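You operate a simulated robot arm through the tools that you are given. There is no shell and no other tool. Be economical: measure what you need, move in short steps, check, and stop when the job is done.

The job below is to be done with a simulated two-armed robot. You get a single attempt, and the scene is never put back.

JOB
Dab the spot off the shirt with soap from the jar.
Fine: use the dabbing pad, put it back and screw the lid on again. Set down upright: dabbing pad. What is to be rubbed or washed off counts as gone when no trace of it is left.

Only the result counts: the job must be done as asked and must still hold three seconds after the hand-in. Knocking over, shifting, dropping, spilling or breaking anything else fails it. A push-on lid holds only when it is set on centred and level and pressed home; a screw cap is set on level and turned clockwise until tight. Flat cloth is picked up by pressing the open fingertips on it (5 to 10 N) and closing them slowly along it; thin cloth reads only 2 to 8 mm in the jaws.

ROBOT AND FRAMES
Two 7-joint arms with two-finger grippers on one trunk, on a base that drives. Base frame: it is fixed to the floor where the robot stands at the start and does not move with it; the origin is under the middle of the robot, x ahead of it, y to its left, z up; the surface under the hand at the start is at about z = 82. Lengths are in cm, angles in degrees, forces in N, time in s.
The left shoulder is at the start at [3.4, 16.2, 118.1], the right one opposite. With the tool pointing down near the work surface each hand reaches from about 24 to 72 cm from the robot's upright axis, wherever it stands, measured 20 degrees to its own side. Places, roughly: dabbing pad (8x5x8 cm) [50, 10, 80]; long wooden table [70, 40, 80]; shirt plain flap [60, 30, 80]. Payload 2.45 kg a hand.
The TCP of each hand is the grasp point between the finger pads, 2.6 cm short of the fingertips. In the tool frame z runs along the fingers and y along their closing line. The gripper opens to 9.6 cm. The gripper's body begins 6.9 cm behind the TCP.
Orientation is told as [roll, pitch, yaw] about the base's x, y, z axes, in that order, counted from this pose: with the fingers straight down and closing along the base's y, the tool's x points along the base's -x, its y along +y and its z along -z.

CONTROLS
- The arms move only by the tool jog_arm. It takes "left_rows", "right_rows" or both (then of equal length, played together; a hand with none holds still); each is a list of rows, each an object (a shift or turn left out is 0, a gripper value left out holds the last) with "hand": the opening, from 0 (shut) to 1 (fully open); "slide": the shift along the tool's x, y, z in cm, a list of three; "turn": the turn, a rotation vector about the tool's x, y, z in degrees, a list of three. In form: [{"hand": hand, "slide": [tx, ty, tz], "turn": [wx, wy, wz]}, ...]. A call has 1 to 8 rows; each row is the pose to reach, as a shift and turn from the pose commanded when the call began, along the tool's axes at that moment. Rows are played at 5 a second. More than 5 cm and 8.6 degrees between two rows, or a gripper value outside its range, and nothing of the call is played. A pose out of reach is approached as far as the arm can. The call stops where the force on the tool passes 60 N (or 10 N more than at its start, if that is more) or the arm is blocked; 0.2 s more then pass. The fingers move at their own pace and stop on an object; they squeeze with about 21 N. The grip force told is the motor's: it shows also when the fingers shut on nothing. Time passes only in rows, and 0.2 s behind the last, so rows that repeat a pose let the fingers close. It gives the time, the measured TCP pose, the force on the tool (base axes), the opening and the grip force at its end, in the units of the frame above (readings bear some noise), with the torque about the TCP (base axes, N m) and any sound that the robot's microphone picked up, and new pictures: "views" is both (left out), scene, wrist or none (wrist: the cameras of the hands that moved).
- Cameras (640 x 400 px; columns grow to the right, rows downward): "scene" is now at [8.49, 1.25, 164.74]; the picture's right is [0.13, -0.99, 0.00], its down [-0.81, -0.11, -0.57] and it looks along [0.57, 0.08, -0.82] (base axes); focal length 274 px, centre (320, 200). "left" rides on the left gripper at [8.2, -0.3, -9.8] in its tool frame; the picture's right is [0.04, 1.00, 0.00], its down [-0.73, 0.03, -0.68] and it looks along [-0.68, 0.03, 0.73] (tool axes); focal length 256 px, centre (320, 200). "right" rides on the right gripper at [8.2, 0.3, -9.8] in its tool frame; the picture's right is [-0.04, 1.00, 0.00], its down [-0.73, -0.03, -0.68] and it looks along [-0.68, -0.03, 0.73] (tool axes); focal length 256 px, centre (320, 200). There is no depth. A picture from a camera that has moved, and an enlarged one, comes with that camera's place and axes in the base frame and with its lens.
- slide_trunk(by): slides the trunk up (or, below 0, down) by that many cm; the arms and the scene camera ride with it, the base frame stays. It gives what a move gives, with no picture.
- roll_base(legs): drives the robot by 1 to 6 legs, each [ahead, left, turn to the left] in cm, cm and degrees, along the robot's own axes; the way and the turn of a leg run together, so that a leg with both is an arc; at most 150 cm and 180 degrees a leg. The arms and the cameras ride along, it lands a little off, and it stops where it bumps. It gives what a move gives, and a new picture of the scene camera.
- head_to(pan, tilt): turns the head with the scene camera to pan (to the left, within 120 degrees either way) and tilt (down, from -29 to 69), counted from straight ahead of the robot. It gives what a move gives, and a new picture of the scene camera.
- zoom(camera, box): a new picture of the part [left, top, right, bottom] of that camera's present view, enlarged. The clock stands still meanwhile.
- finish_job(): hands the job in; it is judged then, once.

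Work in short steps. Places have to be worked out from the pictures, the camera data and where the tool is seen: move nearer, look again, correct. Check each grasp and each placing, and mend what went wrong. You have 120 turns and 260 pictures in all, those below and enlarged ones among them. Open the grippers and draw the arms clear of the work before you hand the job in, unless the task says otherwise; then end with one line.

The tools are called after "Emit:" as a command line: name --argument value ..., lists and objects as JSON in quotes. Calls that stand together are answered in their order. jog_arm: Moves the arms, as the interface text tells. Its arguments: {"type":"object","properties":{"left_rows":{"type":"array"},"right_rows":{"type":"array"},"views":{"type":"string","enum":["both","scene","wrist","none"]}},"required":[]} The other tools are called the same way: slide_trunk (by) slides the trunk up or down; roll_base (legs) drives the base; head_to (pan, tilt) turns the head that bears the scene camera; zoom (camera, box) takes an enlarged picture of a part of a camera's view; finish_job () hands the job in.

At the start:

```text
t: 0.0
left_ee_pos: [53.91, 29.72, 117.68]
left_ee_rot: [0.0, 0.0, -0.1]
left_wrist_force: [0.1, 0.1, 0.2]
left_ft_torque: [-0.04, -0.04, -0.03]
left_width: 9.61
left_grasp_force: 0.1
right_ee_pos: [58.93, -20.99, 117.63]
right_ee_rot: [-0.1, 0.1, 0.1]
right_wrist_force: [0.1, 0.1, -0.1]
right_ft_torque: [0.02, 0.01, -0.01]
right_width: 9.62
right_grasp_force: 0.0
trunk travel left (down, up): [-35.0, 21.7]
robot x, y, heading: [-0.0, -0.12, 0.3]
head pan, tilt: [7.7, 54.9]
```

scene: 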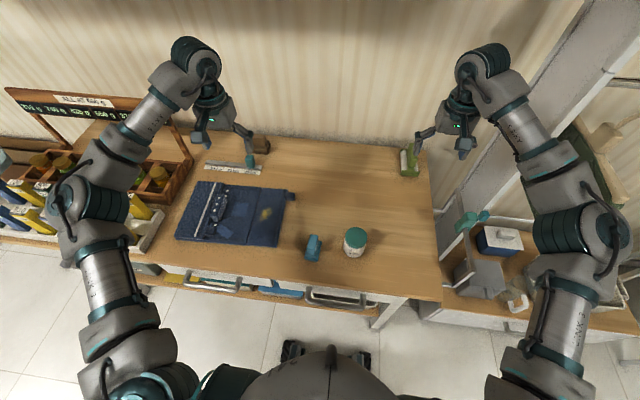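
right: 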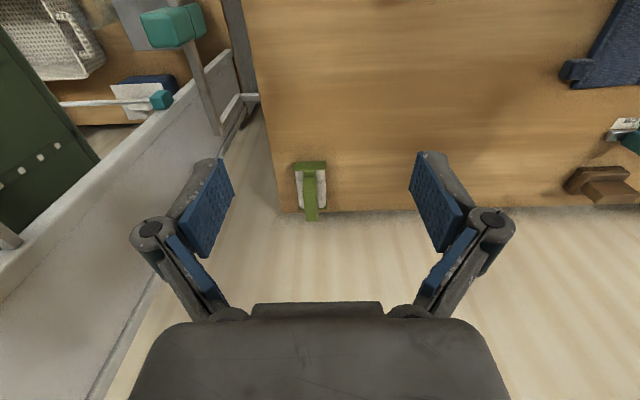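
left: 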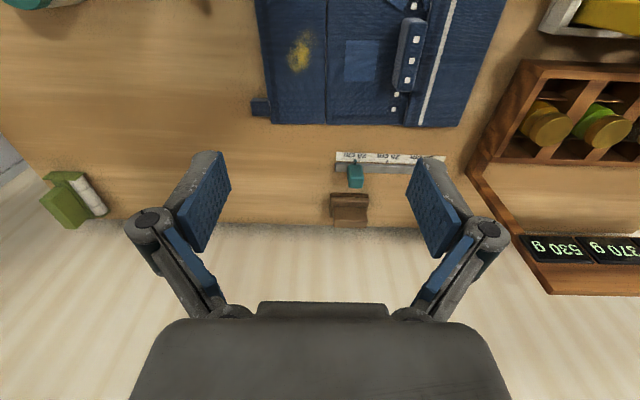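

The shirt with a yellow spot, the blue pad and the jar with a green lid are in view; I enlarge them to locate them.

Emit:
zoom --camera "scene" --box '[280, 210, 400, 285]'

Emit:
zoom --camera "scene" --box '[160, 160, 320, 260]'

```text
5.33 times, centred on (340, 248) of scene
camera zoom: at [8.49, 1.25, 164.74], right [0.13, -0.99, 0.0], down [-0.81, -0.11, -0.57], along [0.57, 0.08, -0.82], focal length 1462 px, centre (213, -53)
```

zoom: 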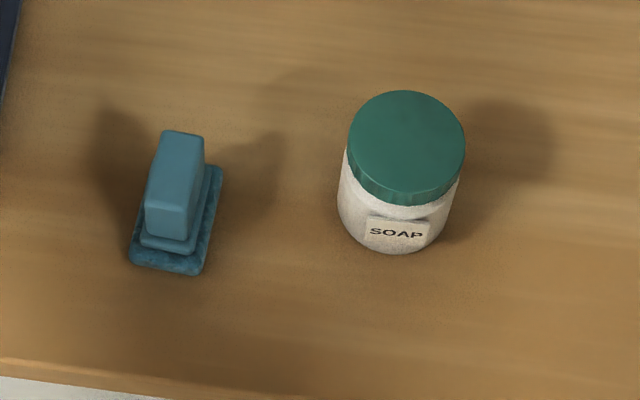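

```text
4.00 times, centred on (240, 210) of scene
camera zoom: at [8.49, 1.25, 164.74], right [0.13, -0.99, 0.0], down [-0.81, -0.11, -0.57], along [0.57, 0.08, -0.82], focal length 1096 px, centre (640, 160)
```

zoom: 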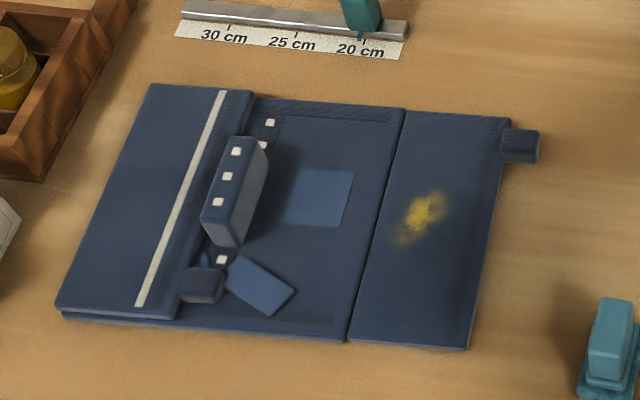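

Lid top judged at about (48.3, -4.2, 90), lid about 6.6 cm across; pad handle at about (45, 8.4, 90), spot at about (57, 27.6, 83). I bring the right hand above the jar.

Emit:
jog_arm --right_rows '[{"hand": 1, "slide": [1.8, 2.8, 2.1]}, {"slide": [3.5, 5.6, 4.2]}, {"slide": [5.3, 8.4, 6.3]}, {"slide": [7.1, 11.2, 8.4]}, {"slide": [8.9, 14, 10.5]}, {"slide": [10.6, 16.8, 12.6]}, {"slide": [10.6, 16.8, 12.6]}]'

```text
t: 1.6
left_ee_pos: [53.54, 29.83, 117.85]
left_ee_rot: [0.0, -0.1, 0.0]
left_wrist_force: [-0.7, -0.3, -0.6]
left_ft_torque: [0.03, -0.03, -0.01]
left_width: 9.62
left_grasp_force: 0.0
right_ee_pos: [47.98, -4.07, 105.21]
right_ee_rot: [0.0, -0.2, -0.1]
right_wrist_force: [-0.2, 1.1, -0.3]
right_ft_torque: [-0.02, -0.02, 0.04]
right_width: 9.62
right_grasp_force: 0.0
trunk travel left (down, up): [-35.0, 21.7]
robot x, y, heading: [-0.12, 0.53, 0.3]
head pan, tilt: [7.7, 54.9]
camera scene: at [8.46, 1.45, 164.74], right [0.13, -0.99, 0.0], down [-0.81, -0.11, -0.57], along [0.57, 0.08, -0.82], focal length 274 px, centre (320, 200)
camera right: at [39.75, -3.66, 115.0], right [0.04, 1.0, 0.0], down [0.73, -0.03, 0.68], along [0.68, -0.03, -0.73], focal length 256 px, centre (320, 200)
```

scene: 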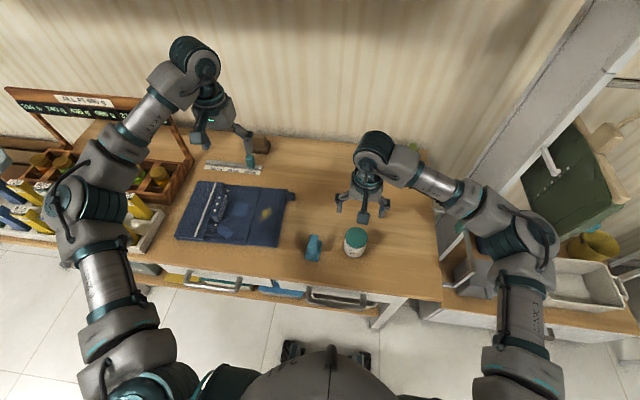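
right: 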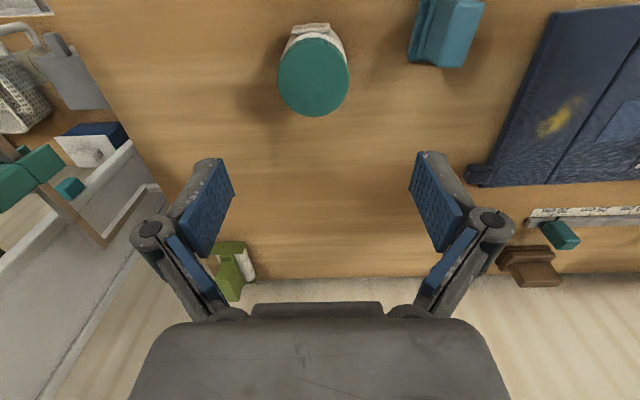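

Wrist view puts the lid at about (47.6, -4.6). I lower to z≈98 and look again.

Emit:
jog_arm --right_rows '[{"slide": [0.3, -0.2, 3.6]}, {"slide": [0.4, -0.4, 7.2]}, {"slide": [0.4, -0.4, 7.2]}]'

Emit:
zoom --camera "scene" --box '[280, 180, 440, 280]'

```text
t: 2.4
left_ee_pos: [53.45, 29.78, 117.93]
left_ee_rot: [-0.1, -0.2, 0.0]
left_wrist_force: [-0.4, 0.6, 0.2]
left_ft_torque: [0.0, -0.01, 0.04]
left_width: 9.6
left_grasp_force: 0.0
right_ee_pos: [47.73, -4.48, 98.05]
right_ee_rot: [-0.2, -0.2, 0.1]
right_wrist_force: [0.8, 1.0, -0.8]
right_ft_torque: [-0.01, -0.04, -0.02]
right_width: 9.61
right_grasp_force: 0.0
trunk travel left (down, up): [-35.0, 21.7]
robot x, y, heading: [-0.01, -0.27, -0.0]
head pan, tilt: [7.7, 54.9]
camera scene: at [8.4, 1.34, 164.75], right [0.13, -0.99, 0.0], down [-0.81, -0.11, -0.57], along [0.57, 0.08, -0.82], focal length 274 px, centre (320, 200)
camera right: at [39.38, -4.16, 107.81], right [0.04, 1.0, 0.0], down [0.73, -0.03, 0.68], along [0.68, -0.03, -0.73], focal length 256 px, centre (320, 200)
```

scene: 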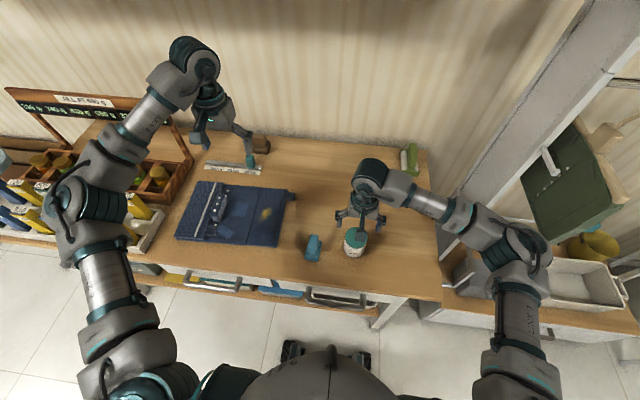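
right: 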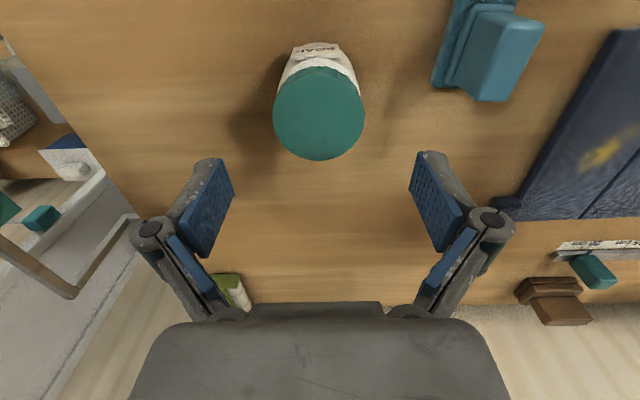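

```text
4.00 times, centred on (360, 230) of scene
camera zoom: at [8.4, 1.34, 164.75], right [0.13, -0.99, 0.0], down [-0.81, -0.11, -0.57], along [0.57, 0.08, -0.82], focal length 1096 px, centre (160, 80)
```

zoom: 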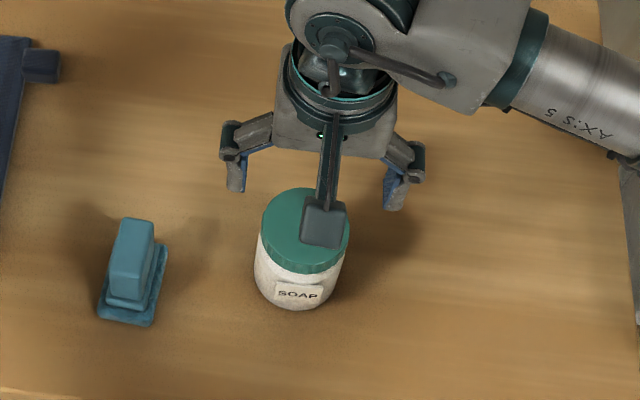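

Lid centre is consistent at (47.5, -4.6), top ≈ 90.3. I go down so the fingertips straddle the lid.

Emit:
jog_arm --right_rows '[{"slide": [0.15, -0.1, 3.5]}, {"slide": [0.2, -0.1, 5.5]}, {"slide": [0.2, -0.1, 7.3]}, {"slide": [0.2, -0.1, 7.5]}]'

Emit:
zoom --camera "scene" --box '[300, 190, 400, 270]'

```text
t: 3.4
left_ee_pos: [53.5, 29.89, 117.9]
left_ee_rot: [-0.1, -0.2, 0.1]
left_wrist_force: [0.8, -0.6, -0.2]
left_ft_torque: [0.0, 0.02, 0.02]
left_width: 9.59
left_grasp_force: 0.0
right_ee_pos: [47.38, -4.73, 90.45]
right_ee_rot: [0.0, -0.2, 0.0]
right_wrist_force: [-0.4, -1.2, -0.5]
right_ft_torque: [0.01, -0.03, 0.01]
right_width: 9.62
right_grasp_force: 0.0
trunk travel left (down, up): [-35.0, 21.7]
robot x, y, heading: [0.27, 0.36, -0.2]
head pan, tilt: [7.7, 54.9]
camera scene: at [8.45, 1.36, 164.74], right [0.13, -0.99, 0.0], down [-0.81, -0.11, -0.57], along [0.57, 0.08, -0.82], focal length 274 px, centre (320, 200)
camera right: at [39.21, -4.34, 100.24], right [0.04, 1.0, 0.0], down [0.73, -0.03, 0.68], along [0.68, -0.03, -0.73], focal length 256 px, centre (320, 200)
```

scene: 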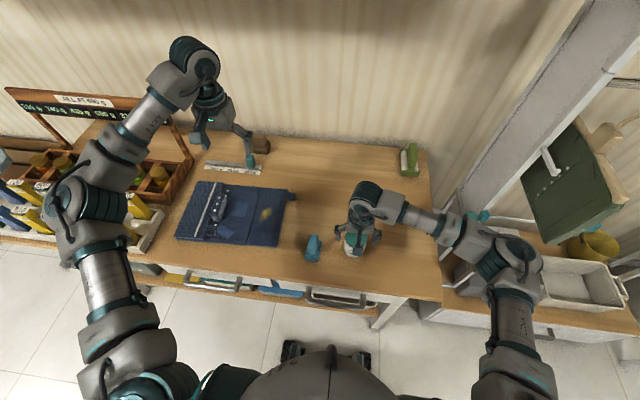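
right: 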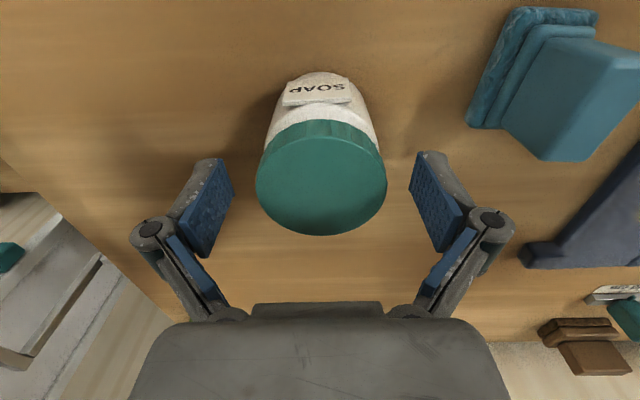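

```text
5.00 times, centred on (350, 230) of scene
camera zoom: at [8.45, 1.36, 164.74], right [0.13, -0.99, 0.0], down [-0.81, -0.11, -0.57], along [0.57, 0.08, -0.82], focal length 1370 px, centre (170, 50)
```

zoom: 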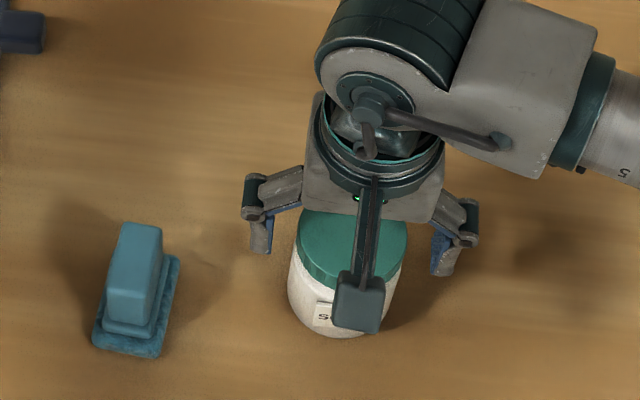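

Centred well. I lower 0.3 cm and close on the lid.

Emit:
jog_arm --right_rows '[{"slide": [-0.1, 0, 0.3]}, {"hand": 0.75, "slide": [-0.1, 0, 0.3]}, {"hand": 0.6, "slide": [-0.1, 0, 0.3]}, {"hand": 0, "slide": [-0.1, 0, 0.3]}, {"hand": 0, "slide": [-0.1, 0, 0.3]}]' --views "wrist"

```text
t: 4.6
left_ee_pos: [53.44, 29.77, 117.96]
left_ee_rot: [-0.1, -0.2, -0.1]
left_wrist_force: [-0.4, 0.0, -0.2]
left_ft_torque: [0.04, 0.01, -0.01]
left_width: 9.58
left_grasp_force: 0.1
right_ee_pos: [47.46, -4.6, 90.27]
right_ee_rot: [0.1, -0.2, 0.1]
right_wrist_force: [0.1, 0.4, 1.8]
right_ft_torque: [-0.04, -0.01, 0.02]
right_width: 6.38
right_grasp_force: 20.9
trunk travel left (down, up): [-35.0, 21.7]
robot x, y, heading: [0.15, -0.01, 0.1]
head pan, tilt: [7.7, 54.9]
camera right: at [39.31, -4.3, 99.99], right [0.04, 1.0, 0.0], down [0.73, -0.03, 0.68], along [0.68, -0.03, -0.73], focal length 256 px, centre (320, 200)
```

right: 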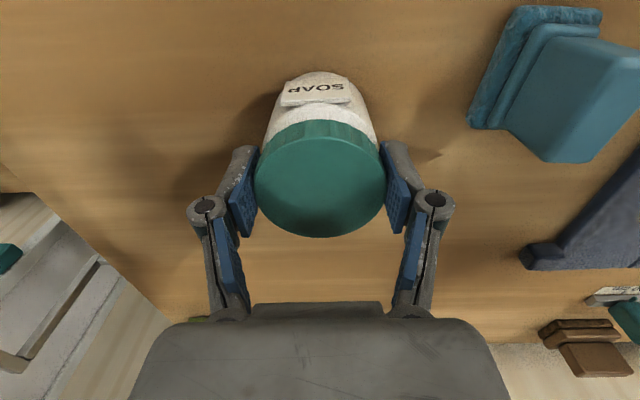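

Gripped at 6.4 cm. I try a first counter-clockwise turn of 24° and watch the label and torque.

Emit:
jog_arm --right_rows '[{"hand": 0, "turn": [0, 0, -8]}, {"turn": [0, 0, -16]}, {"turn": [0, 0, -24]}, {"turn": [0, 0, -24]}]' --views "wrist"

```text
t: 5.6
left_ee_pos: [53.52, 29.97, 117.9]
left_ee_rot: [-0.2, -0.1, 0.0]
left_wrist_force: [-0.3, -0.7, -0.6]
left_ft_torque: [0.0, -0.04, 0.06]
left_width: 9.6
left_grasp_force: 0.1
right_ee_pos: [47.54, -4.52, 90.24]
right_ee_rot: [-0.1, -0.3, 24.1]
right_wrist_force: [2.5, 0.3, 2.8]
right_ft_torque: [0.05, -0.06, 0.02]
right_width: 6.4
right_grasp_force: 21.3
trunk travel left (down, up): [-35.0, 21.7]
robot x, y, heading: [-0.26, -0.34, -0.0]
head pan, tilt: [7.7, 54.9]
camera right: at [39.85, -7.63, 100.0], right [-0.37, 0.93, 0.0], down [0.68, 0.27, 0.68], along [0.63, 0.25, -0.73], focal length 256 px, centre (320, 200)
```

right: 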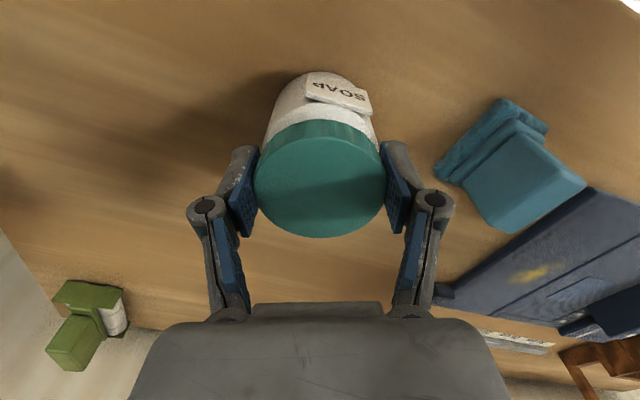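

The jar stayed put and the lid turned (label moved in the rotated view as expected). I keep unscrewing.

Emit:
jog_arm --right_rows '[{"turn": [0, 0, -8]}, {"turn": [0, 0, -16]}, {"turn": [0, 0, -24]}, {"turn": [0, 0, -32]}, {"turn": [0, 0, -40]}, {"turn": [0, 0, -48]}, {"turn": [0, 0, -56]}, {"turn": [0, 0, -64]}]' --views "wrist"

```text
t: 7.4
left_ee_pos: [53.09, 29.85, 118.27]
left_ee_rot: [0.1, -0.5, 0.1]
left_wrist_force: [-0.4, 0.3, -0.7]
left_ft_torque: [-0.03, 0.0, 0.0]
left_width: 9.61
left_grasp_force: 0.0
right_ee_pos: [42.09, -10.33, 86.41]
right_ee_rot: [-6.9, -0.1, 78.8]
right_wrist_force: [0.7, -1.3, 11.2]
right_ft_torque: [0.08, -0.44, -0.17]
right_width: 6.48
right_grasp_force: 19.2
right hand out of reach, approached as far as the arm can: row 6, 7, 8
trunk travel left (down, up): [-35.0, 21.7]
robot x, y, heading: [0.25, -0.14, -0.0]
head pan, tilt: [7.7, 54.9]
camera right: at [39.13, -17.99, 96.08], right [-0.96, 0.23, -0.12], down [0.09, 0.73, 0.68], along [0.25, 0.64, -0.72], focal length 256 px, centre (320, 200)
```

right: 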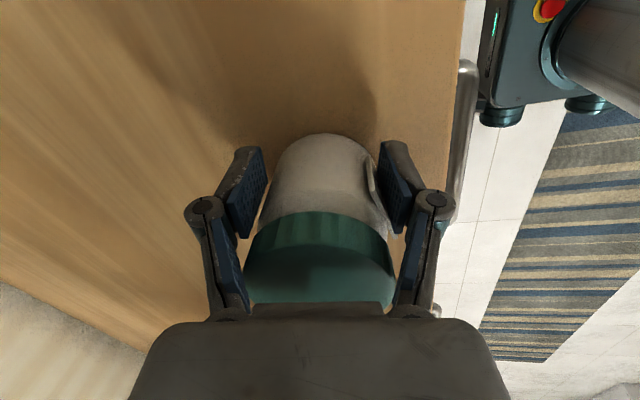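

The wrist ran out of range and dragged the jar. I look before doing anything else.

Emit:
zoom --camera "scene" --box '[270, 190, 430, 290]'

```text
4.00 times, centred on (350, 240) of scene
camera zoom: at [7.7, 1.22, 164.83], right [0.14, -0.99, 0.0], down [-0.81, -0.11, -0.57], along [0.57, 0.08, -0.82], focal length 1096 px, centre (200, 40)
```

zoom: 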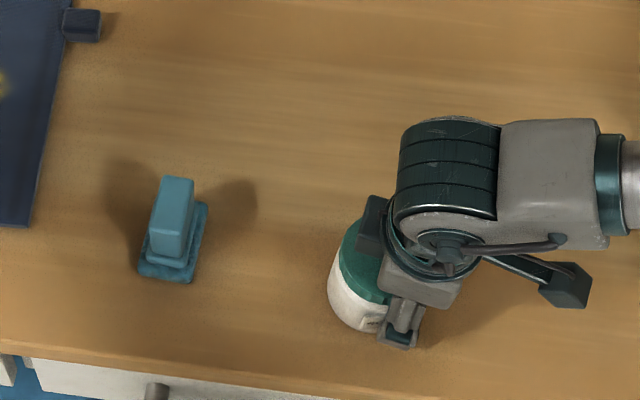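

The jar is upright, shoved to about (43, -8). I open the fingers with no other motion.

Emit:
jog_arm --right_rows '[{"hand": 1}, {"hand": 1}]' --views "wrist"

```text
t: 8.0
left_ee_pos: [53.43, 29.97, 117.9]
left_ee_rot: [-0.1, -0.3, 0.1]
left_wrist_force: [-0.3, 0.0, -0.1]
left_ft_torque: [0.0, -0.01, 0.01]
left_width: 9.6
left_grasp_force: 0.1
right_ee_pos: [42.26, -10.35, 85.82]
right_ee_rot: [-6.5, 0.5, 78.6]
right_wrist_force: [0.1, -0.3, 0.6]
right_ft_torque: [-0.04, 0.0, -0.01]
right_width: 9.6
right_grasp_force: 0.1
trunk travel left (down, up): [-35.0, 21.7]
robot x, y, heading: [-0.07, 0.25, -0.1]
head pan, tilt: [7.7, 54.9]
camera right: at [39.28, -18.01, 95.61], right [-0.97, 0.23, -0.11], down [0.1, 0.73, 0.67], along [0.24, 0.64, -0.73], focal length 256 px, centre (320, 200)
```

right: 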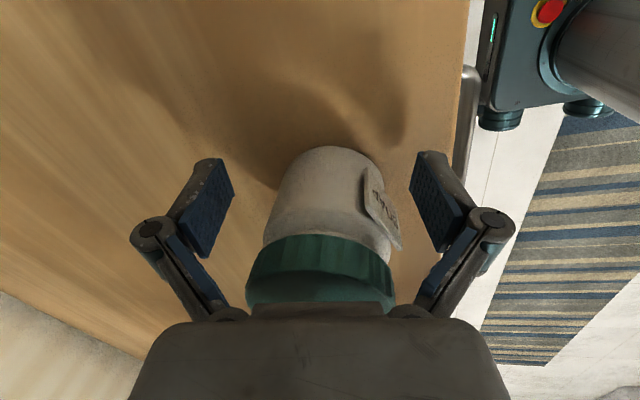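

Jar is free and upright. I retreat along the fingers and straighten the wrist back to yaw ≈ 20°.

Emit:
jog_arm --right_rows '[{"slide": [0, 0, -3]}, {"slide": [0, 0, -6]}, {"slide": [0, -0.3, -10]}, {"slide": [0, -0.5, -14]}]' --views "wrist"

```text
t: 9.0
left_ee_pos: [53.56, 29.78, 117.86]
left_ee_rot: [-0.2, -0.1, 0.1]
left_wrist_force: [0.1, -0.2, 0.7]
left_ft_torque: [0.02, 0.01, -0.01]
left_width: 9.6
left_grasp_force: 0.0
right_ee_pos: [41.69, -10.31, 92.64]
right_ee_rot: [-6.4, 0.5, 78.5]
right_wrist_force: [0.6, 0.1, -0.7]
right_ft_torque: [0.0, -0.02, 0.04]
right_width: 9.6
right_grasp_force: 0.0
right hand out of reach, approached as far as the arm can: row 3, 4
trunk travel left (down, up): [-35.0, 21.7]
robot x, y, heading: [-0.26, -0.18, -0.1]
head pan, tilt: [7.7, 54.9]
camera right: at [38.65, -17.89, 102.48], right [-0.97, 0.24, -0.11], down [0.1, 0.73, 0.67], along [0.24, 0.64, -0.73], focal length 256 px, centre (320, 200)
```

right: 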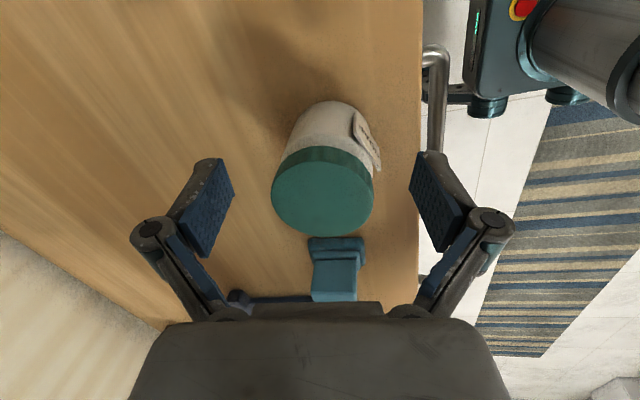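

Lid is at about (42.3, -7.7), top 90. I unwind the yaw while backing off and rising.

Emit:
jog_arm --right_rows '[{"slide": [1.5, 0, -0.5], "turn": [0, 0, 8]}, {"slide": [3, 0, -1.5], "turn": [0, 0, 16]}, {"slide": [4, -0.5, -3], "turn": [0, 0, 24]}, {"slide": [4, -1, -5], "turn": [0, 0, 32]}, {"slide": [4, -2, -7], "turn": [0, 0, 40]}, {"slide": [4, -3, -9], "turn": [0, 0, 48]}, {"slide": [4, -4, -11], "turn": [0, 0, 56]}, {"slide": [4, -4, -13], "turn": [0, 0, 64]}]'

```text
t: 10.8
left_ee_pos: [53.54, 29.65, 118.0]
left_ee_rot: [0.0, -0.2, 0.0]
left_wrist_force: [0.7, -0.1, 0.2]
left_ft_torque: [0.0, 0.0, -0.03]
left_width: 9.62
left_grasp_force: 0.1
right_ee_pos: [43.55, -14.62, 106.15]
right_ee_rot: [-3.3, -5.7, 14.6]
right_wrist_force: [-0.1, -0.5, 0.9]
right_ft_torque: [0.04, -0.01, -0.01]
right_width: 9.56
right_grasp_force: 0.0
trunk travel left (down, up): [-35.0, 21.7]
robot x, y, heading: [0.12, 0.43, 0.1]
head pan, tilt: [7.7, 54.9]
camera scene: at [8.36, 1.26, 164.75], right [0.13, -0.99, 0.0], down [-0.81, -0.11, -0.57], along [0.57, 0.08, -0.82], focal length 274 px, centre (320, 200)
camera right: at [34.44, -16.03, 115.08], right [-0.21, 0.98, -0.05], down [0.64, 0.18, 0.75], along [0.74, 0.12, -0.66], focal length 256 px, centre (320, 200)
```

scene: 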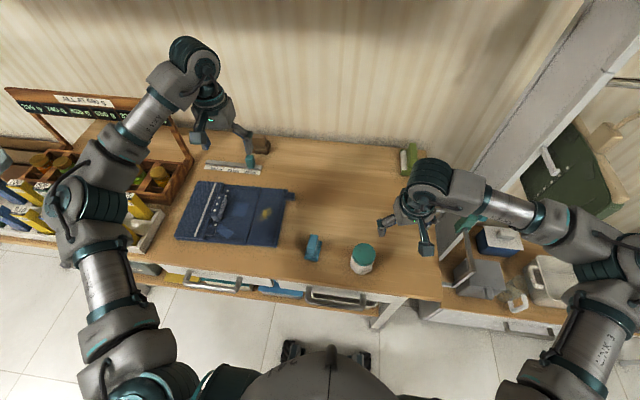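
right: 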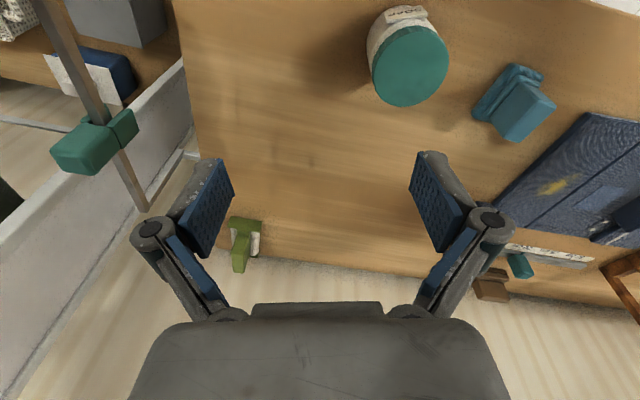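

Jar stands at about (42.2, -7.5). I level the hand to yaw 0 and bring it over the jar, so I can set it back to its first place by the body.

Emit:
jog_arm --right_rows '[{"slide": [0.1, 2.5, 2], "turn": [-1.1, 1.9, 5]}, {"slide": [0.2, 5.1, 5], "turn": [-2.2, 3.8, 10]}, {"slide": [0.33, 7.66, 7.72], "turn": [-3.3, 5.7, 14.6]}, {"slide": [0.33, 7.66, 7.72], "turn": [-3.3, 5.7, 14.6]}]' --views "wrist"

```text
t: 11.8
left_ee_pos: [53.4, 29.7, 117.93]
left_ee_rot: [-0.2, -0.3, 0.0]
left_wrist_force: [-0.5, -0.8, 0.4]
left_ft_torque: [0.02, 0.01, -0.01]
left_width: 9.6
left_grasp_force: 0.0
right_ee_pos: [42.07, -7.64, 97.89]
right_ee_rot: [0.8, -0.1, 0.0]
right_wrist_force: [-0.5, -0.6, 0.8]
right_ft_torque: [-0.01, 0.02, 0.02]
right_width: 9.6
right_grasp_force: 0.1
trunk travel left (down, up): [-35.0, 21.7]
robot x, y, heading: [0.14, 0.0, 0.0]
head pan, tilt: [7.7, 54.9]
camera right: at [33.84, -7.43, 107.75], right [0.04, 1.0, 0.01], down [0.73, -0.04, 0.68], along [0.68, -0.02, -0.73], focal length 256 px, centre (320, 200)
```

right: 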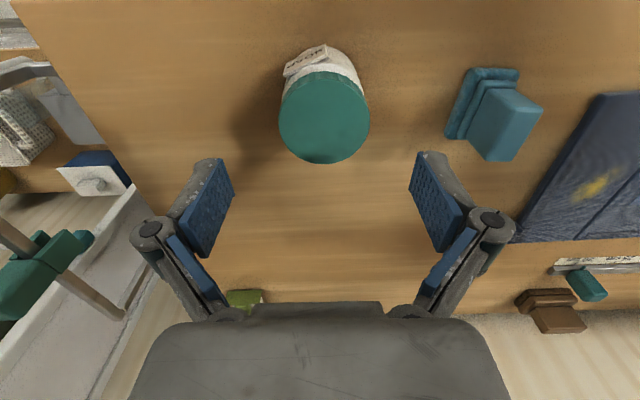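

Lid at (42.1, -7.3). I lower around the body to z≈86.2 and close.

Emit:
jog_arm --right_rows '[{"slide": [0, 0.35, 4], "turn": [0.8, 0, 0]}, {"slide": [0, 0.35, 8], "turn": [0.8, 0, 0]}, {"slide": [0, 0.35, 11.7], "turn": [0.8, 0, 0]}, {"slide": [0, 0.35, 11.7], "turn": [0.8, 0, 0]}, {"hand": 0.75, "slide": [0, 0.35, 11.7], "turn": [0.8, 0, 0]}, {"hand": 0, "slide": [0, 0.35, 11.7], "turn": [0.8, 0, 0]}, {"hand": 0, "slide": [0, 0.35, 11.7], "turn": [0.8, 0, 0]}]' --views "wrist"

```text
t: 13.4
left_ee_pos: [53.44, 29.75, 117.98]
left_ee_rot: [-0.2, -0.2, 0.1]
left_wrist_force: [-0.1, -0.1, -0.9]
left_ft_torque: [0.01, -0.04, 0.03]
left_width: 9.59
left_grasp_force: 0.1
right_ee_pos: [42.17, -6.86, 86.46]
right_ee_rot: [0.0, -0.2, 0.0]
right_wrist_force: [-0.9, -0.6, 1.0]
right_ft_torque: [0.05, -0.02, 0.01]
right_width: 6.71
right_grasp_force: 20.8
trunk travel left (down, up): [-35.0, 21.7]
robot x, y, heading: [-0.03, -0.05, 0.0]
head pan, tilt: [7.7, 54.9]
camera right: at [33.98, -6.53, 96.24], right [0.04, 1.0, 0.0], down [0.73, -0.03, 0.68], along [0.68, -0.03, -0.73], focal length 256 px, centre (320, 200)
```

right: 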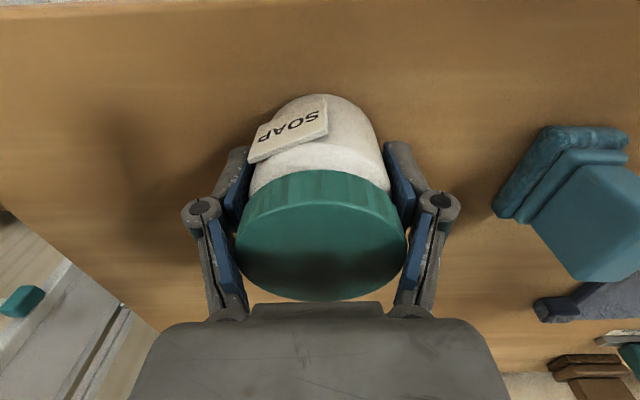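

Holding the jar by its body. I lift it 0.8 cm, carry it back to (47.5, -4.6), turning it back about 27° too.

Emit:
jog_arm --right_rows '[{"hand": 0, "slide": [0, 0, -0.9]}, {"slide": [-1.5, 0.6, -0.9], "turn": [0, 0, 7]}, {"slide": [-3, 1.2, -0.9], "turn": [0, 0, 14]}, {"slide": [-4.2, 1.8, -0.9], "turn": [0, 0, 21]}, {"slide": [-5.3, 2.3, -0.9], "turn": [0, 0, 27]}, {"slide": [-5.3, 2.3, -0.9], "turn": [0, 0, 27]}]' --views "wrist"

Emit:
zoom --camera "scene" --box '[280, 190, 400, 270]'

```text
t: 14.8
left_ee_pos: [53.48, 29.77, 117.94]
left_ee_rot: [0.0, -0.2, 0.0]
left_wrist_force: [0.3, 0.3, -0.8]
left_ft_torque: [0.01, 0.01, -0.01]
left_width: 9.59
left_grasp_force: 0.1
right_ee_pos: [47.29, -4.71, 87.36]
right_ee_rot: [0.0, -0.2, -27.1]
right_wrist_force: [0.5, -0.4, -1.6]
right_ft_torque: [-0.03, 0.0, 0.0]
right_width: 6.71
right_grasp_force: 20.7
trunk travel left (down, up): [-35.0, 21.7]
robot x, y, heading: [-0.07, 0.25, 0.1]
head pan, tilt: [7.7, 54.9]
camera right: at [40.19, -0.75, 97.13], right [0.49, 0.87, 0.0], down [0.64, -0.36, 0.68], along [0.59, -0.33, -0.73], focal length 256 px, centre (320, 200)
```

right: 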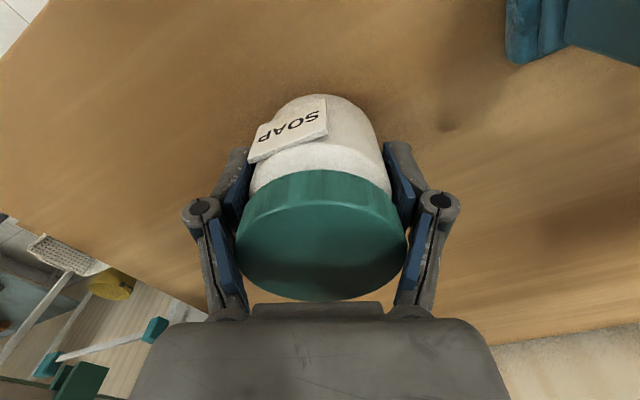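

```text
5.00 times, centred on (340, 230) of scene
camera zoom: at [8.46, 1.35, 164.74], right [0.13, -0.99, 0.0], down [-0.81, -0.11, -0.57], along [0.57, 0.08, -0.82], focal length 1370 px, centre (220, 50)
```

zoom: 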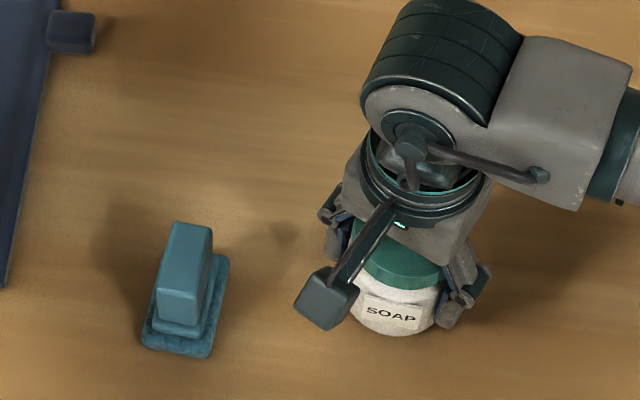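

The jar is back with the label facing the robot. I set it down, open and rise to the lid.

Emit:
jog_arm --right_rows '[{"hand": 0, "slide": [0, 0, 0.5]}, {"slide": [0, 0, 0.95]}, {"slide": [0, 0, 0.95]}, {"hand": 0.8, "slide": [0, 0, 0.95]}, {"hand": 1, "slide": [0, 0, 0.95]}, {"hand": 1, "slide": [0, 0, -1.5]}, {"hand": 1, "slide": [0, 0, -2.8]}]' --views "wrist"

```text
t: 16.4
left_ee_pos: [53.46, 29.77, 117.92]
left_ee_rot: [-0.2, -0.3, 0.1]
left_wrist_force: [-0.4, 0.4, 0.5]
left_ft_torque: [0.0, 0.03, -0.05]
left_width: 9.62
left_grasp_force: 0.1
right_ee_pos: [47.33, -4.72, 90.05]
right_ee_rot: [0.0, -0.2, -26.9]
right_wrist_force: [-0.6, 0.2, -1.0]
right_ft_torque: [0.01, 0.02, 0.02]
right_width: 9.6
right_grasp_force: 0.1
trunk travel left (down, up): [-35.0, 21.7]
robot x, y, heading: [-0.04, -0.02, 0.0]
head pan, tilt: [7.7, 54.9]
camera right: at [40.09, -0.76, 99.85], right [0.49, 0.87, 0.0], down [0.64, -0.36, 0.68], along [0.59, -0.33, -0.73], focal length 256 px, centre (320, 200)
```

right: 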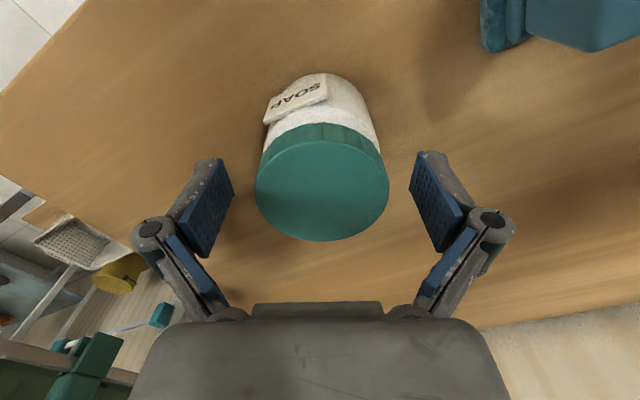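

I rise clear and turn the hand clockwise to find the wrist's range for a longer unscrewing stroke.

Emit:
jog_arm --right_rows '[{"slide": [0, 0, -4.5]}, {"slide": [0, 0, -4.5], "turn": [0, 0, 8]}, {"slide": [0, 0, -4.5], "turn": [0, 0, 16]}, {"slide": [0, 0, -4.5], "turn": [0, 0, 24]}, {"slide": [0, 0, -4.5], "turn": [0, 0, 32]}, {"slide": [0, 0, -4.5], "turn": [0, 0, 40]}, {"slide": [0, 0, -4.5], "turn": [0, 0, 48]}, {"slide": [0, 0, -4.5], "turn": [0, 0, 56]}]' --views "wrist"

```text
t: 18.2
left_ee_pos: [53.49, 29.79, 117.91]
left_ee_rot: [-0.1, -0.1, 0.0]
left_wrist_force: [0.8, -0.3, 0.0]
left_ft_torque: [-0.01, 0.0, -0.03]
left_width: 9.61
left_grasp_force: 0.2
right_ee_pos: [47.23, -4.79, 94.55]
right_ee_rot: [0.1, -0.1, -83.0]
right_wrist_force: [0.2, -0.3, -0.3]
right_ft_torque: [0.01, 0.0, -0.06]
right_width: 9.57
right_grasp_force: 0.1
trunk travel left (down, up): [-35.0, 21.7]
robot x, y, heading: [-0.05, 0.17, -0.2]
head pan, tilt: [7.7, 54.9]
camera right: at [46.58, 3.44, 104.4], right [1.0, 0.08, 0.0], down [0.06, -0.73, 0.68], along [0.06, -0.68, -0.73], focal length 256 px, centre (320, 200)
```

right: 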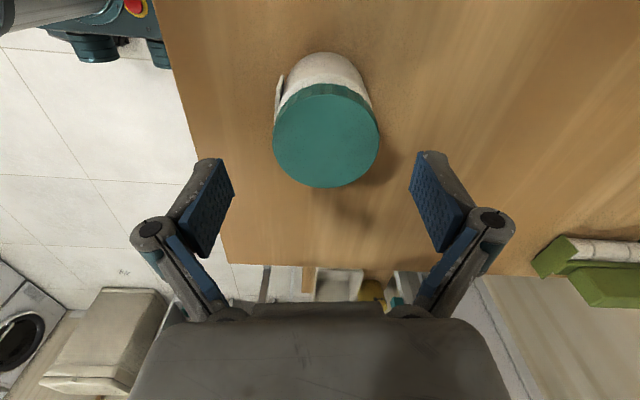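

Yaw -83 is reachable. I test still further.

Emit:
jog_arm --right_rows '[{"turn": [0, 0, 8]}, {"turn": [0, 0, 16]}, {"turn": [0, 0, 24]}, {"turn": [0, 0, 32]}, {"turn": [0, 0, 40]}, {"turn": [0, 0, 48]}, {"turn": [0, 0, 56]}, {"turn": [0, 0, 60]}]' --views "wrist"

```text
t: 20.0
left_ee_pos: [53.54, 29.82, 117.86]
left_ee_rot: [0.0, -0.2, -0.1]
left_wrist_force: [0.2, -0.4, 0.2]
left_ft_torque: [-0.02, 0.01, -0.03]
left_width: 9.61
left_grasp_force: 0.0
right_ee_pos: [47.23, -4.79, 94.54]
right_ee_rot: [0.1, 0.1, -143.1]
right_wrist_force: [-0.6, 0.4, -0.4]
right_ft_torque: [-0.01, 0.02, 0.0]
right_width: 9.6
right_grasp_force: 0.0
trunk travel left (down, up): [-35.0, 21.7]
robot x, y, heading: [-0.18, 0.28, 0.1]
head pan, tilt: [7.7, 54.9]
camera right: at [53.95, -0.06, 104.42], right [0.57, -0.82, 0.0], down [-0.61, -0.42, 0.68], along [-0.56, -0.39, -0.74], focal length 256 px, centre (320, 200)
```

right: 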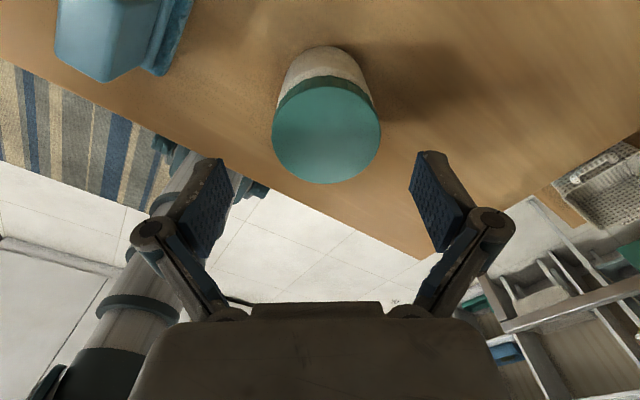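

Range from -143 to at least +24. I lower here, grip the lid and then unscrew in long strokes.

Emit:
jog_arm --right_rows '[{"slide": [0.44, 0.08, 0]}, {"slide": [0.44, 0.08, 2.2]}, {"slide": [0.44, 0.08, 4.3]}, {"hand": 0.75, "slide": [0.44, 0.08, 4.3]}, {"hand": 0, "slide": [0.44, 0.08, 4.3]}, {"hand": 0, "slide": [0.44, 0.08, 4.3]}]' --views "wrist"

```text
t: 21.4
left_ee_pos: [53.49, 29.8, 117.89]
left_ee_rot: [-0.1, -0.2, 0.2]
left_wrist_force: [-0.2, 0.6, 0.2]
left_ft_torque: [-0.01, 0.03, -0.04]
left_width: 9.6
left_grasp_force: 0.0
right_ee_pos: [47.71, -4.44, 90.19]
right_ee_rot: [0.1, 0.0, -143.0]
right_wrist_force: [1.0, -0.2, 2.2]
right_ft_torque: [-0.01, 0.01, 0.03]
right_width: 6.25
right_grasp_force: 21.1
trunk travel left (down, up): [-35.0, 21.7]
robot x, y, heading: [0.1, -0.0, 0.4]
head pan, tilt: [7.7, 54.9]
camera right: at [54.37, 0.2, 100.07], right [0.57, -0.82, 0.0], down [-0.61, -0.42, 0.68], along [-0.56, -0.39, -0.74], focal length 256 px, centre (320, 200)
```

right: 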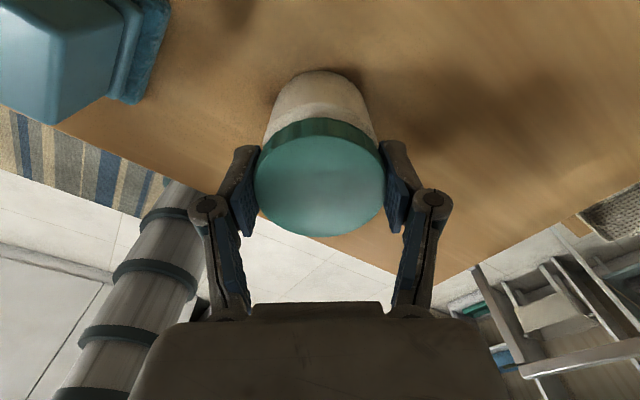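

Gripped. I turn counter-clockwise 64°.

Emit:
jog_arm --right_rows '[{"turn": [0, 0, -8]}, {"turn": [0, 0, -16]}, {"turn": [0, 0, -24]}, {"turn": [0, 0, -32]}, {"turn": [0, 0, -40]}, {"turn": [0, 0, -48]}, {"turn": [0, 0, -56]}, {"turn": [0, 0, -64]}]' --views "wrist"

```text
t: 23.2
left_ee_pos: [53.47, 29.81, 118.0]
left_ee_rot: [-0.1, -0.1, 0.0]
left_wrist_force: [0.2, 0.0, -0.5]
left_ft_torque: [0.02, 0.02, 0.0]
left_width: 9.59
left_grasp_force: 0.0
right_ee_pos: [47.54, -4.43, 90.25]
right_ee_rot: [0.2, -0.1, -78.8]
right_wrist_force: [-1.8, 0.8, 5.1]
right_ft_torque: [0.02, 0.04, -0.03]
right_width: 6.25
right_grasp_force: 21.1
trunk travel left (down, up): [-35.0, 21.7]
robot x, y, heading: [0.23, 0.25, -0.1]
head pan, tilt: [7.7, 54.9]
camera right: at [46.32, 3.6, 100.08], right [0.99, 0.15, 0.0], down [0.11, -0.72, 0.68], along [0.11, -0.67, -0.73], focal length 256 px, centre (320, 200)
```

right: 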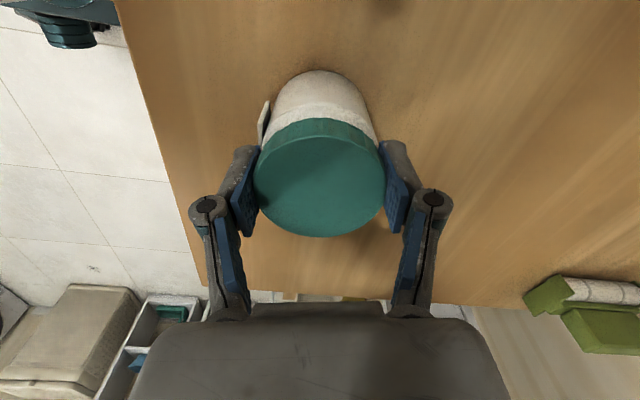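

The label still faces the robot, so only the lid turns, and it pushes up slightly. I continue 64° with a small rise.

Emit:
jog_arm --right_rows '[{"slide": [0, 0, -0.03], "turn": [0, 0, -8]}, {"slide": [0, 0, -0.05], "turn": [0, 0, -16]}, {"slide": [0, 0, -0.08], "turn": [0, 0, -24]}, {"slide": [0, 0, -0.1], "turn": [0, 0, -32]}, {"slide": [0, 0, -0.12], "turn": [0, 0, -40]}, {"slide": [0, 0, -0.15], "turn": [0, 0, -48]}, {"slide": [0, 0, -0.17], "turn": [0, 0, -56]}, {"slide": [0, 0, -0.2], "turn": [0, 0, -64]}]' --views "wrist"

```text
t: 25.0
left_ee_pos: [53.56, 29.71, 117.91]
left_ee_rot: [-0.2, -0.2, 0.0]
left_wrist_force: [0.3, 0.6, 0.0]
left_ft_torque: [-0.02, -0.03, 0.03]
left_width: 9.61
left_grasp_force: 0.1
right_ee_pos: [47.69, -4.62, 90.34]
right_ee_rot: [-0.1, -0.1, -14.9]
right_wrist_force: [-0.5, -0.6, -1.6]
right_ft_torque: [0.04, 0.01, 0.04]
right_width: 6.24
right_grasp_force: 21.1
trunk travel left (down, up): [-35.0, 21.7]
robot x, y, heading: [0.17, 0.27, -0.1]
head pan, tilt: [7.7, 54.9]
camera right: at [39.87, -2.1, 100.18], right [0.29, 0.96, 0.0], down [0.7, -0.21, 0.68], along [0.65, -0.2, -0.73], focal length 256 px, centre (320, 200)
```

right: 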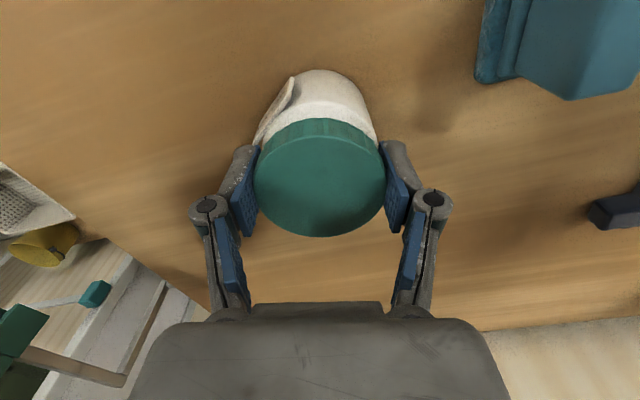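

This time the jar turned partly with the lid because I lifted. I press down a little and continue.

Emit:
jog_arm --right_rows '[{"slide": [0, 0, 0.2]}, {"slide": [0, 0, 0.2], "turn": [0, 0, -8]}, {"slide": [0, 0, 0.2], "turn": [0, 0, -16]}, {"slide": [0, 0, 0.2], "turn": [0, 0, -24]}, {"slide": [0, 0, 0.2], "turn": [0, 0, -32]}, {"slide": [0, 0, 0.2], "turn": [0, 0, -40]}]' --views "wrist"

```text
t: 26.4
left_ee_pos: [53.43, 29.75, 117.86]
left_ee_rot: [-0.1, -0.1, 0.0]
left_wrist_force: [-0.2, -0.3, 0.8]
left_ft_torque: [-0.02, 0.05, -0.02]
left_width: 9.6
left_grasp_force: 0.0
right_ee_pos: [47.68, -4.6, 90.35]
right_ee_rot: [-0.1, -0.1, 25.2]
right_wrist_force: [3.2, -1.9, 10.3]
right_ft_torque: [0.09, -0.02, -0.03]
right_width: 6.25
right_grasp_force: 21.1
trunk travel left (down, up): [-35.0, 21.7]
robot x, y, heading: [-0.19, -0.01, -0.1]
head pan, tilt: [7.7, 54.9]
camera right: at [40.09, -7.71, 100.11], right [-0.39, 0.92, 0.0], down [0.67, 0.29, 0.68], along [0.63, 0.26, -0.73], focal length 256 px, centre (320, 200)
```

right: 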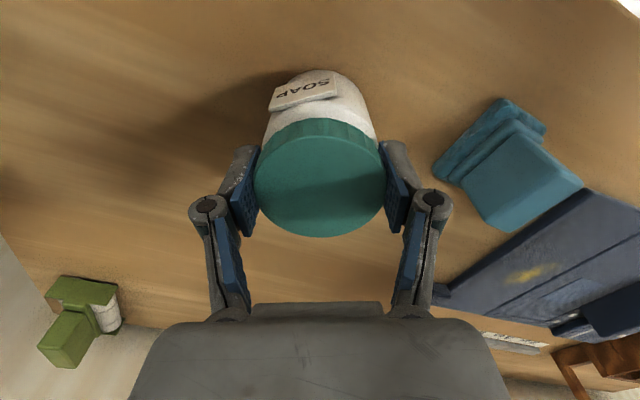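

Pressing keeps the jar still. I release, rise and wind the wrist back for another stroke.

Emit:
jog_arm --right_rows '[{"hand": 0.85}, {"hand": 1}, {"slide": [0, 0, -4.3]}, {"slide": [0, 0, -4.3], "turn": [0, 0, 8]}, {"slide": [0, 0, -4.3], "turn": [0, 0, 16]}, {"slide": [0, 0, -4.3], "turn": [0, 0, 24]}, {"slide": [0, 0, -4.3], "turn": [0, 0, 32]}, {"slide": [0, 0, -4.3], "turn": [0, 0, 40]}]' --views "none"

Emit:
jog_arm --right_rows '[{"turn": [0, 0, 8]}, {"turn": [0, 0, 16]}, {"turn": [0, 0, 24]}, {"turn": [0, 0, 32]}, {"turn": [0, 0, 40]}, {"turn": [0, 0, 48]}, {"turn": [0, 0, 56]}, {"turn": [0, 0, 64]}]' --views "none"

Emit:
jog_arm --right_rows '[{"turn": [0, 0, 8]}, {"turn": [0, 0, 16]}, {"turn": [0, 0, 24]}, {"turn": [0, 0, 32]}, {"turn": [0, 0, 40]}, {"turn": [0, 0, 48]}, {"turn": [0, 0, 56]}, {"turn": [0, 0, 64]}]' --views "wrist"

```text
t: 28.2
left_ee_pos: [53.52, 29.76, 117.91]
left_ee_rot: [0.0, -0.2, 0.0]
left_wrist_force: [-0.3, -0.1, -0.1]
left_ft_torque: [0.0, 0.0, 0.01]
left_width: 9.61
left_grasp_force: 0.0
right_ee_pos: [47.64, -4.56, 94.51]
right_ee_rot: [0.0, -0.2, -15.2]
right_wrist_force: [-0.9, 0.1, -0.3]
right_ft_torque: [-0.02, 0.02, -0.01]
right_width: 9.6
right_grasp_force: 0.0
trunk travel left (down, up): [-35.0, 21.7]
robot x, y, heading: [-0.14, -0.17, 0.0]
head pan, tilt: [7.7, 54.9]
```

```text
t: 30.0
left_ee_pos: [53.44, 29.79, 117.82]
left_ee_rot: [-0.1, -0.3, 0.0]
left_wrist_force: [-0.1, -0.2, -0.6]
left_ft_torque: [0.02, -0.01, -0.02]
left_width: 9.63
left_grasp_force: 0.1
right_ee_pos: [47.69, -4.54, 94.55]
right_ee_rot: [0.1, -0.1, -79.1]
right_wrist_force: [-0.9, 0.4, -0.8]
right_ft_torque: [0.01, -0.01, 0.0]
right_width: 9.59
right_grasp_force: 0.1
trunk travel left (down, up): [-35.0, 21.7]
robot x, y, heading: [-0.29, -0.19, -0.2]
head pan, tilt: [7.7, 54.9]
```

```text
t: 31.8
left_ee_pos: [53.4, 29.72, 117.87]
left_ee_rot: [-0.1, -0.2, 0.1]
left_wrist_force: [-0.1, -0.5, -0.3]
left_ft_torque: [0.01, -0.01, 0.01]
left_width: 9.6
left_grasp_force: 0.1
right_ee_pos: [47.72, -4.58, 94.56]
right_ee_rot: [0.1, 0.0, -143.2]
right_wrist_force: [0.2, 0.3, -0.4]
right_ft_torque: [0.01, 0.0, 0.0]
right_width: 9.65
right_grasp_force: 0.1
trunk travel left (down, up): [-35.0, 21.7]
robot x, y, heading: [-0.2, 0.1, 0.2]
head pan, tilt: [7.7, 54.9]
camera right: at [54.34, 0.15, 104.36], right [0.57, -0.82, 0.0], down [-0.61, -0.42, 0.68], along [-0.56, -0.39, -0.74], focal length 256 px, centre (320, 200)
```

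right: 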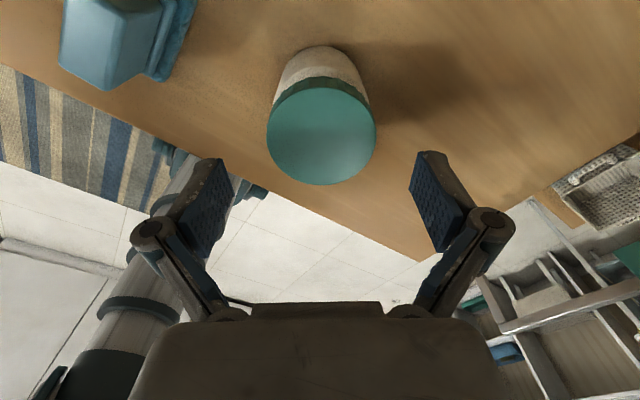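

Down again onto the lid, grip, and start the second stroke.

Emit:
jog_arm --right_rows '[{"slide": [0, 0, 2.2]}, {"slide": [0, 0, 4.2]}, {"hand": 0.75, "slide": [0, 0, 4.2]}, {"hand": 0, "slide": [0, 0, 4.2]}, {"hand": 0, "slide": [0, 0, 4.2]}, {"hand": 0, "slide": [0, 0, 4.3], "turn": [0, 0, -8]}, {"slide": [0, 0, 4.3], "turn": [0, 0, -16]}, {"slide": [0, 0, 4.3], "turn": [0, 0, -24]}]' --views "none"

Emit:
jog_arm --right_rows '[{"turn": [0, 0, -8]}, {"turn": [0, 0, -16]}, {"turn": [0, 0, -24]}, {"turn": [0, 0, -32]}, {"turn": [0, 0, -40]}, {"turn": [0, 0, -48]}, {"turn": [0, 0, -56]}, {"turn": [0, 0, -64]}]' --views "wrist"

```text
t: 33.6
left_ee_pos: [53.47, 29.85, 117.91]
left_ee_rot: [-0.1, -0.2, 0.0]
left_wrist_force: [-1.0, 0.3, 0.0]
left_ft_torque: [-0.01, 0.0, -0.02]
left_width: 9.61
left_grasp_force: 0.1
right_ee_pos: [47.64, -4.43, 90.28]
right_ee_rot: [0.2, 0.2, -118.9]
right_wrist_force: [4.5, 1.5, 12.1]
right_ft_torque: [0.23, 0.03, -0.07]
right_width: 6.28
right_grasp_force: 20.8
trunk travel left (down, up): [-35.0, 21.7]
robot x, y, heading: [0.43, -0.15, -0.2]
head pan, tilt: [7.7, 54.9]
```

```text
t: 35.4
left_ee_pos: [53.58, 29.78, 117.96]
left_ee_rot: [-0.2, -0.2, 0.0]
left_wrist_force: [0.1, 0.1, 1.2]
left_ft_torque: [0.03, 0.01, 0.04]
left_width: 9.61
left_grasp_force: 0.1
right_ee_pos: [47.6, -4.46, 90.31]
right_ee_rot: [0.1, -0.1, -54.8]
right_wrist_force: [4.1, 3.7, 15.9]
right_ft_torque: [0.06, -0.07, -0.02]
right_width: 6.28
right_grasp_force: 21.0
trunk travel left (down, up): [-35.0, 21.7]
robot x, y, heading: [0.04, -0.42, -0.1]
head pan, tilt: [7.7, 54.9]
camera right: at [43.12, 2.43, 100.09], right [0.84, 0.54, 0.0], down [0.4, -0.62, 0.68], along [0.37, -0.57, -0.73], focal length 256 px, centre (320, 200)
```

right: 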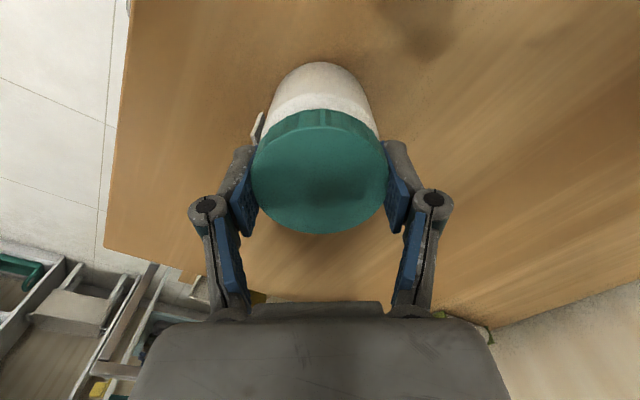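

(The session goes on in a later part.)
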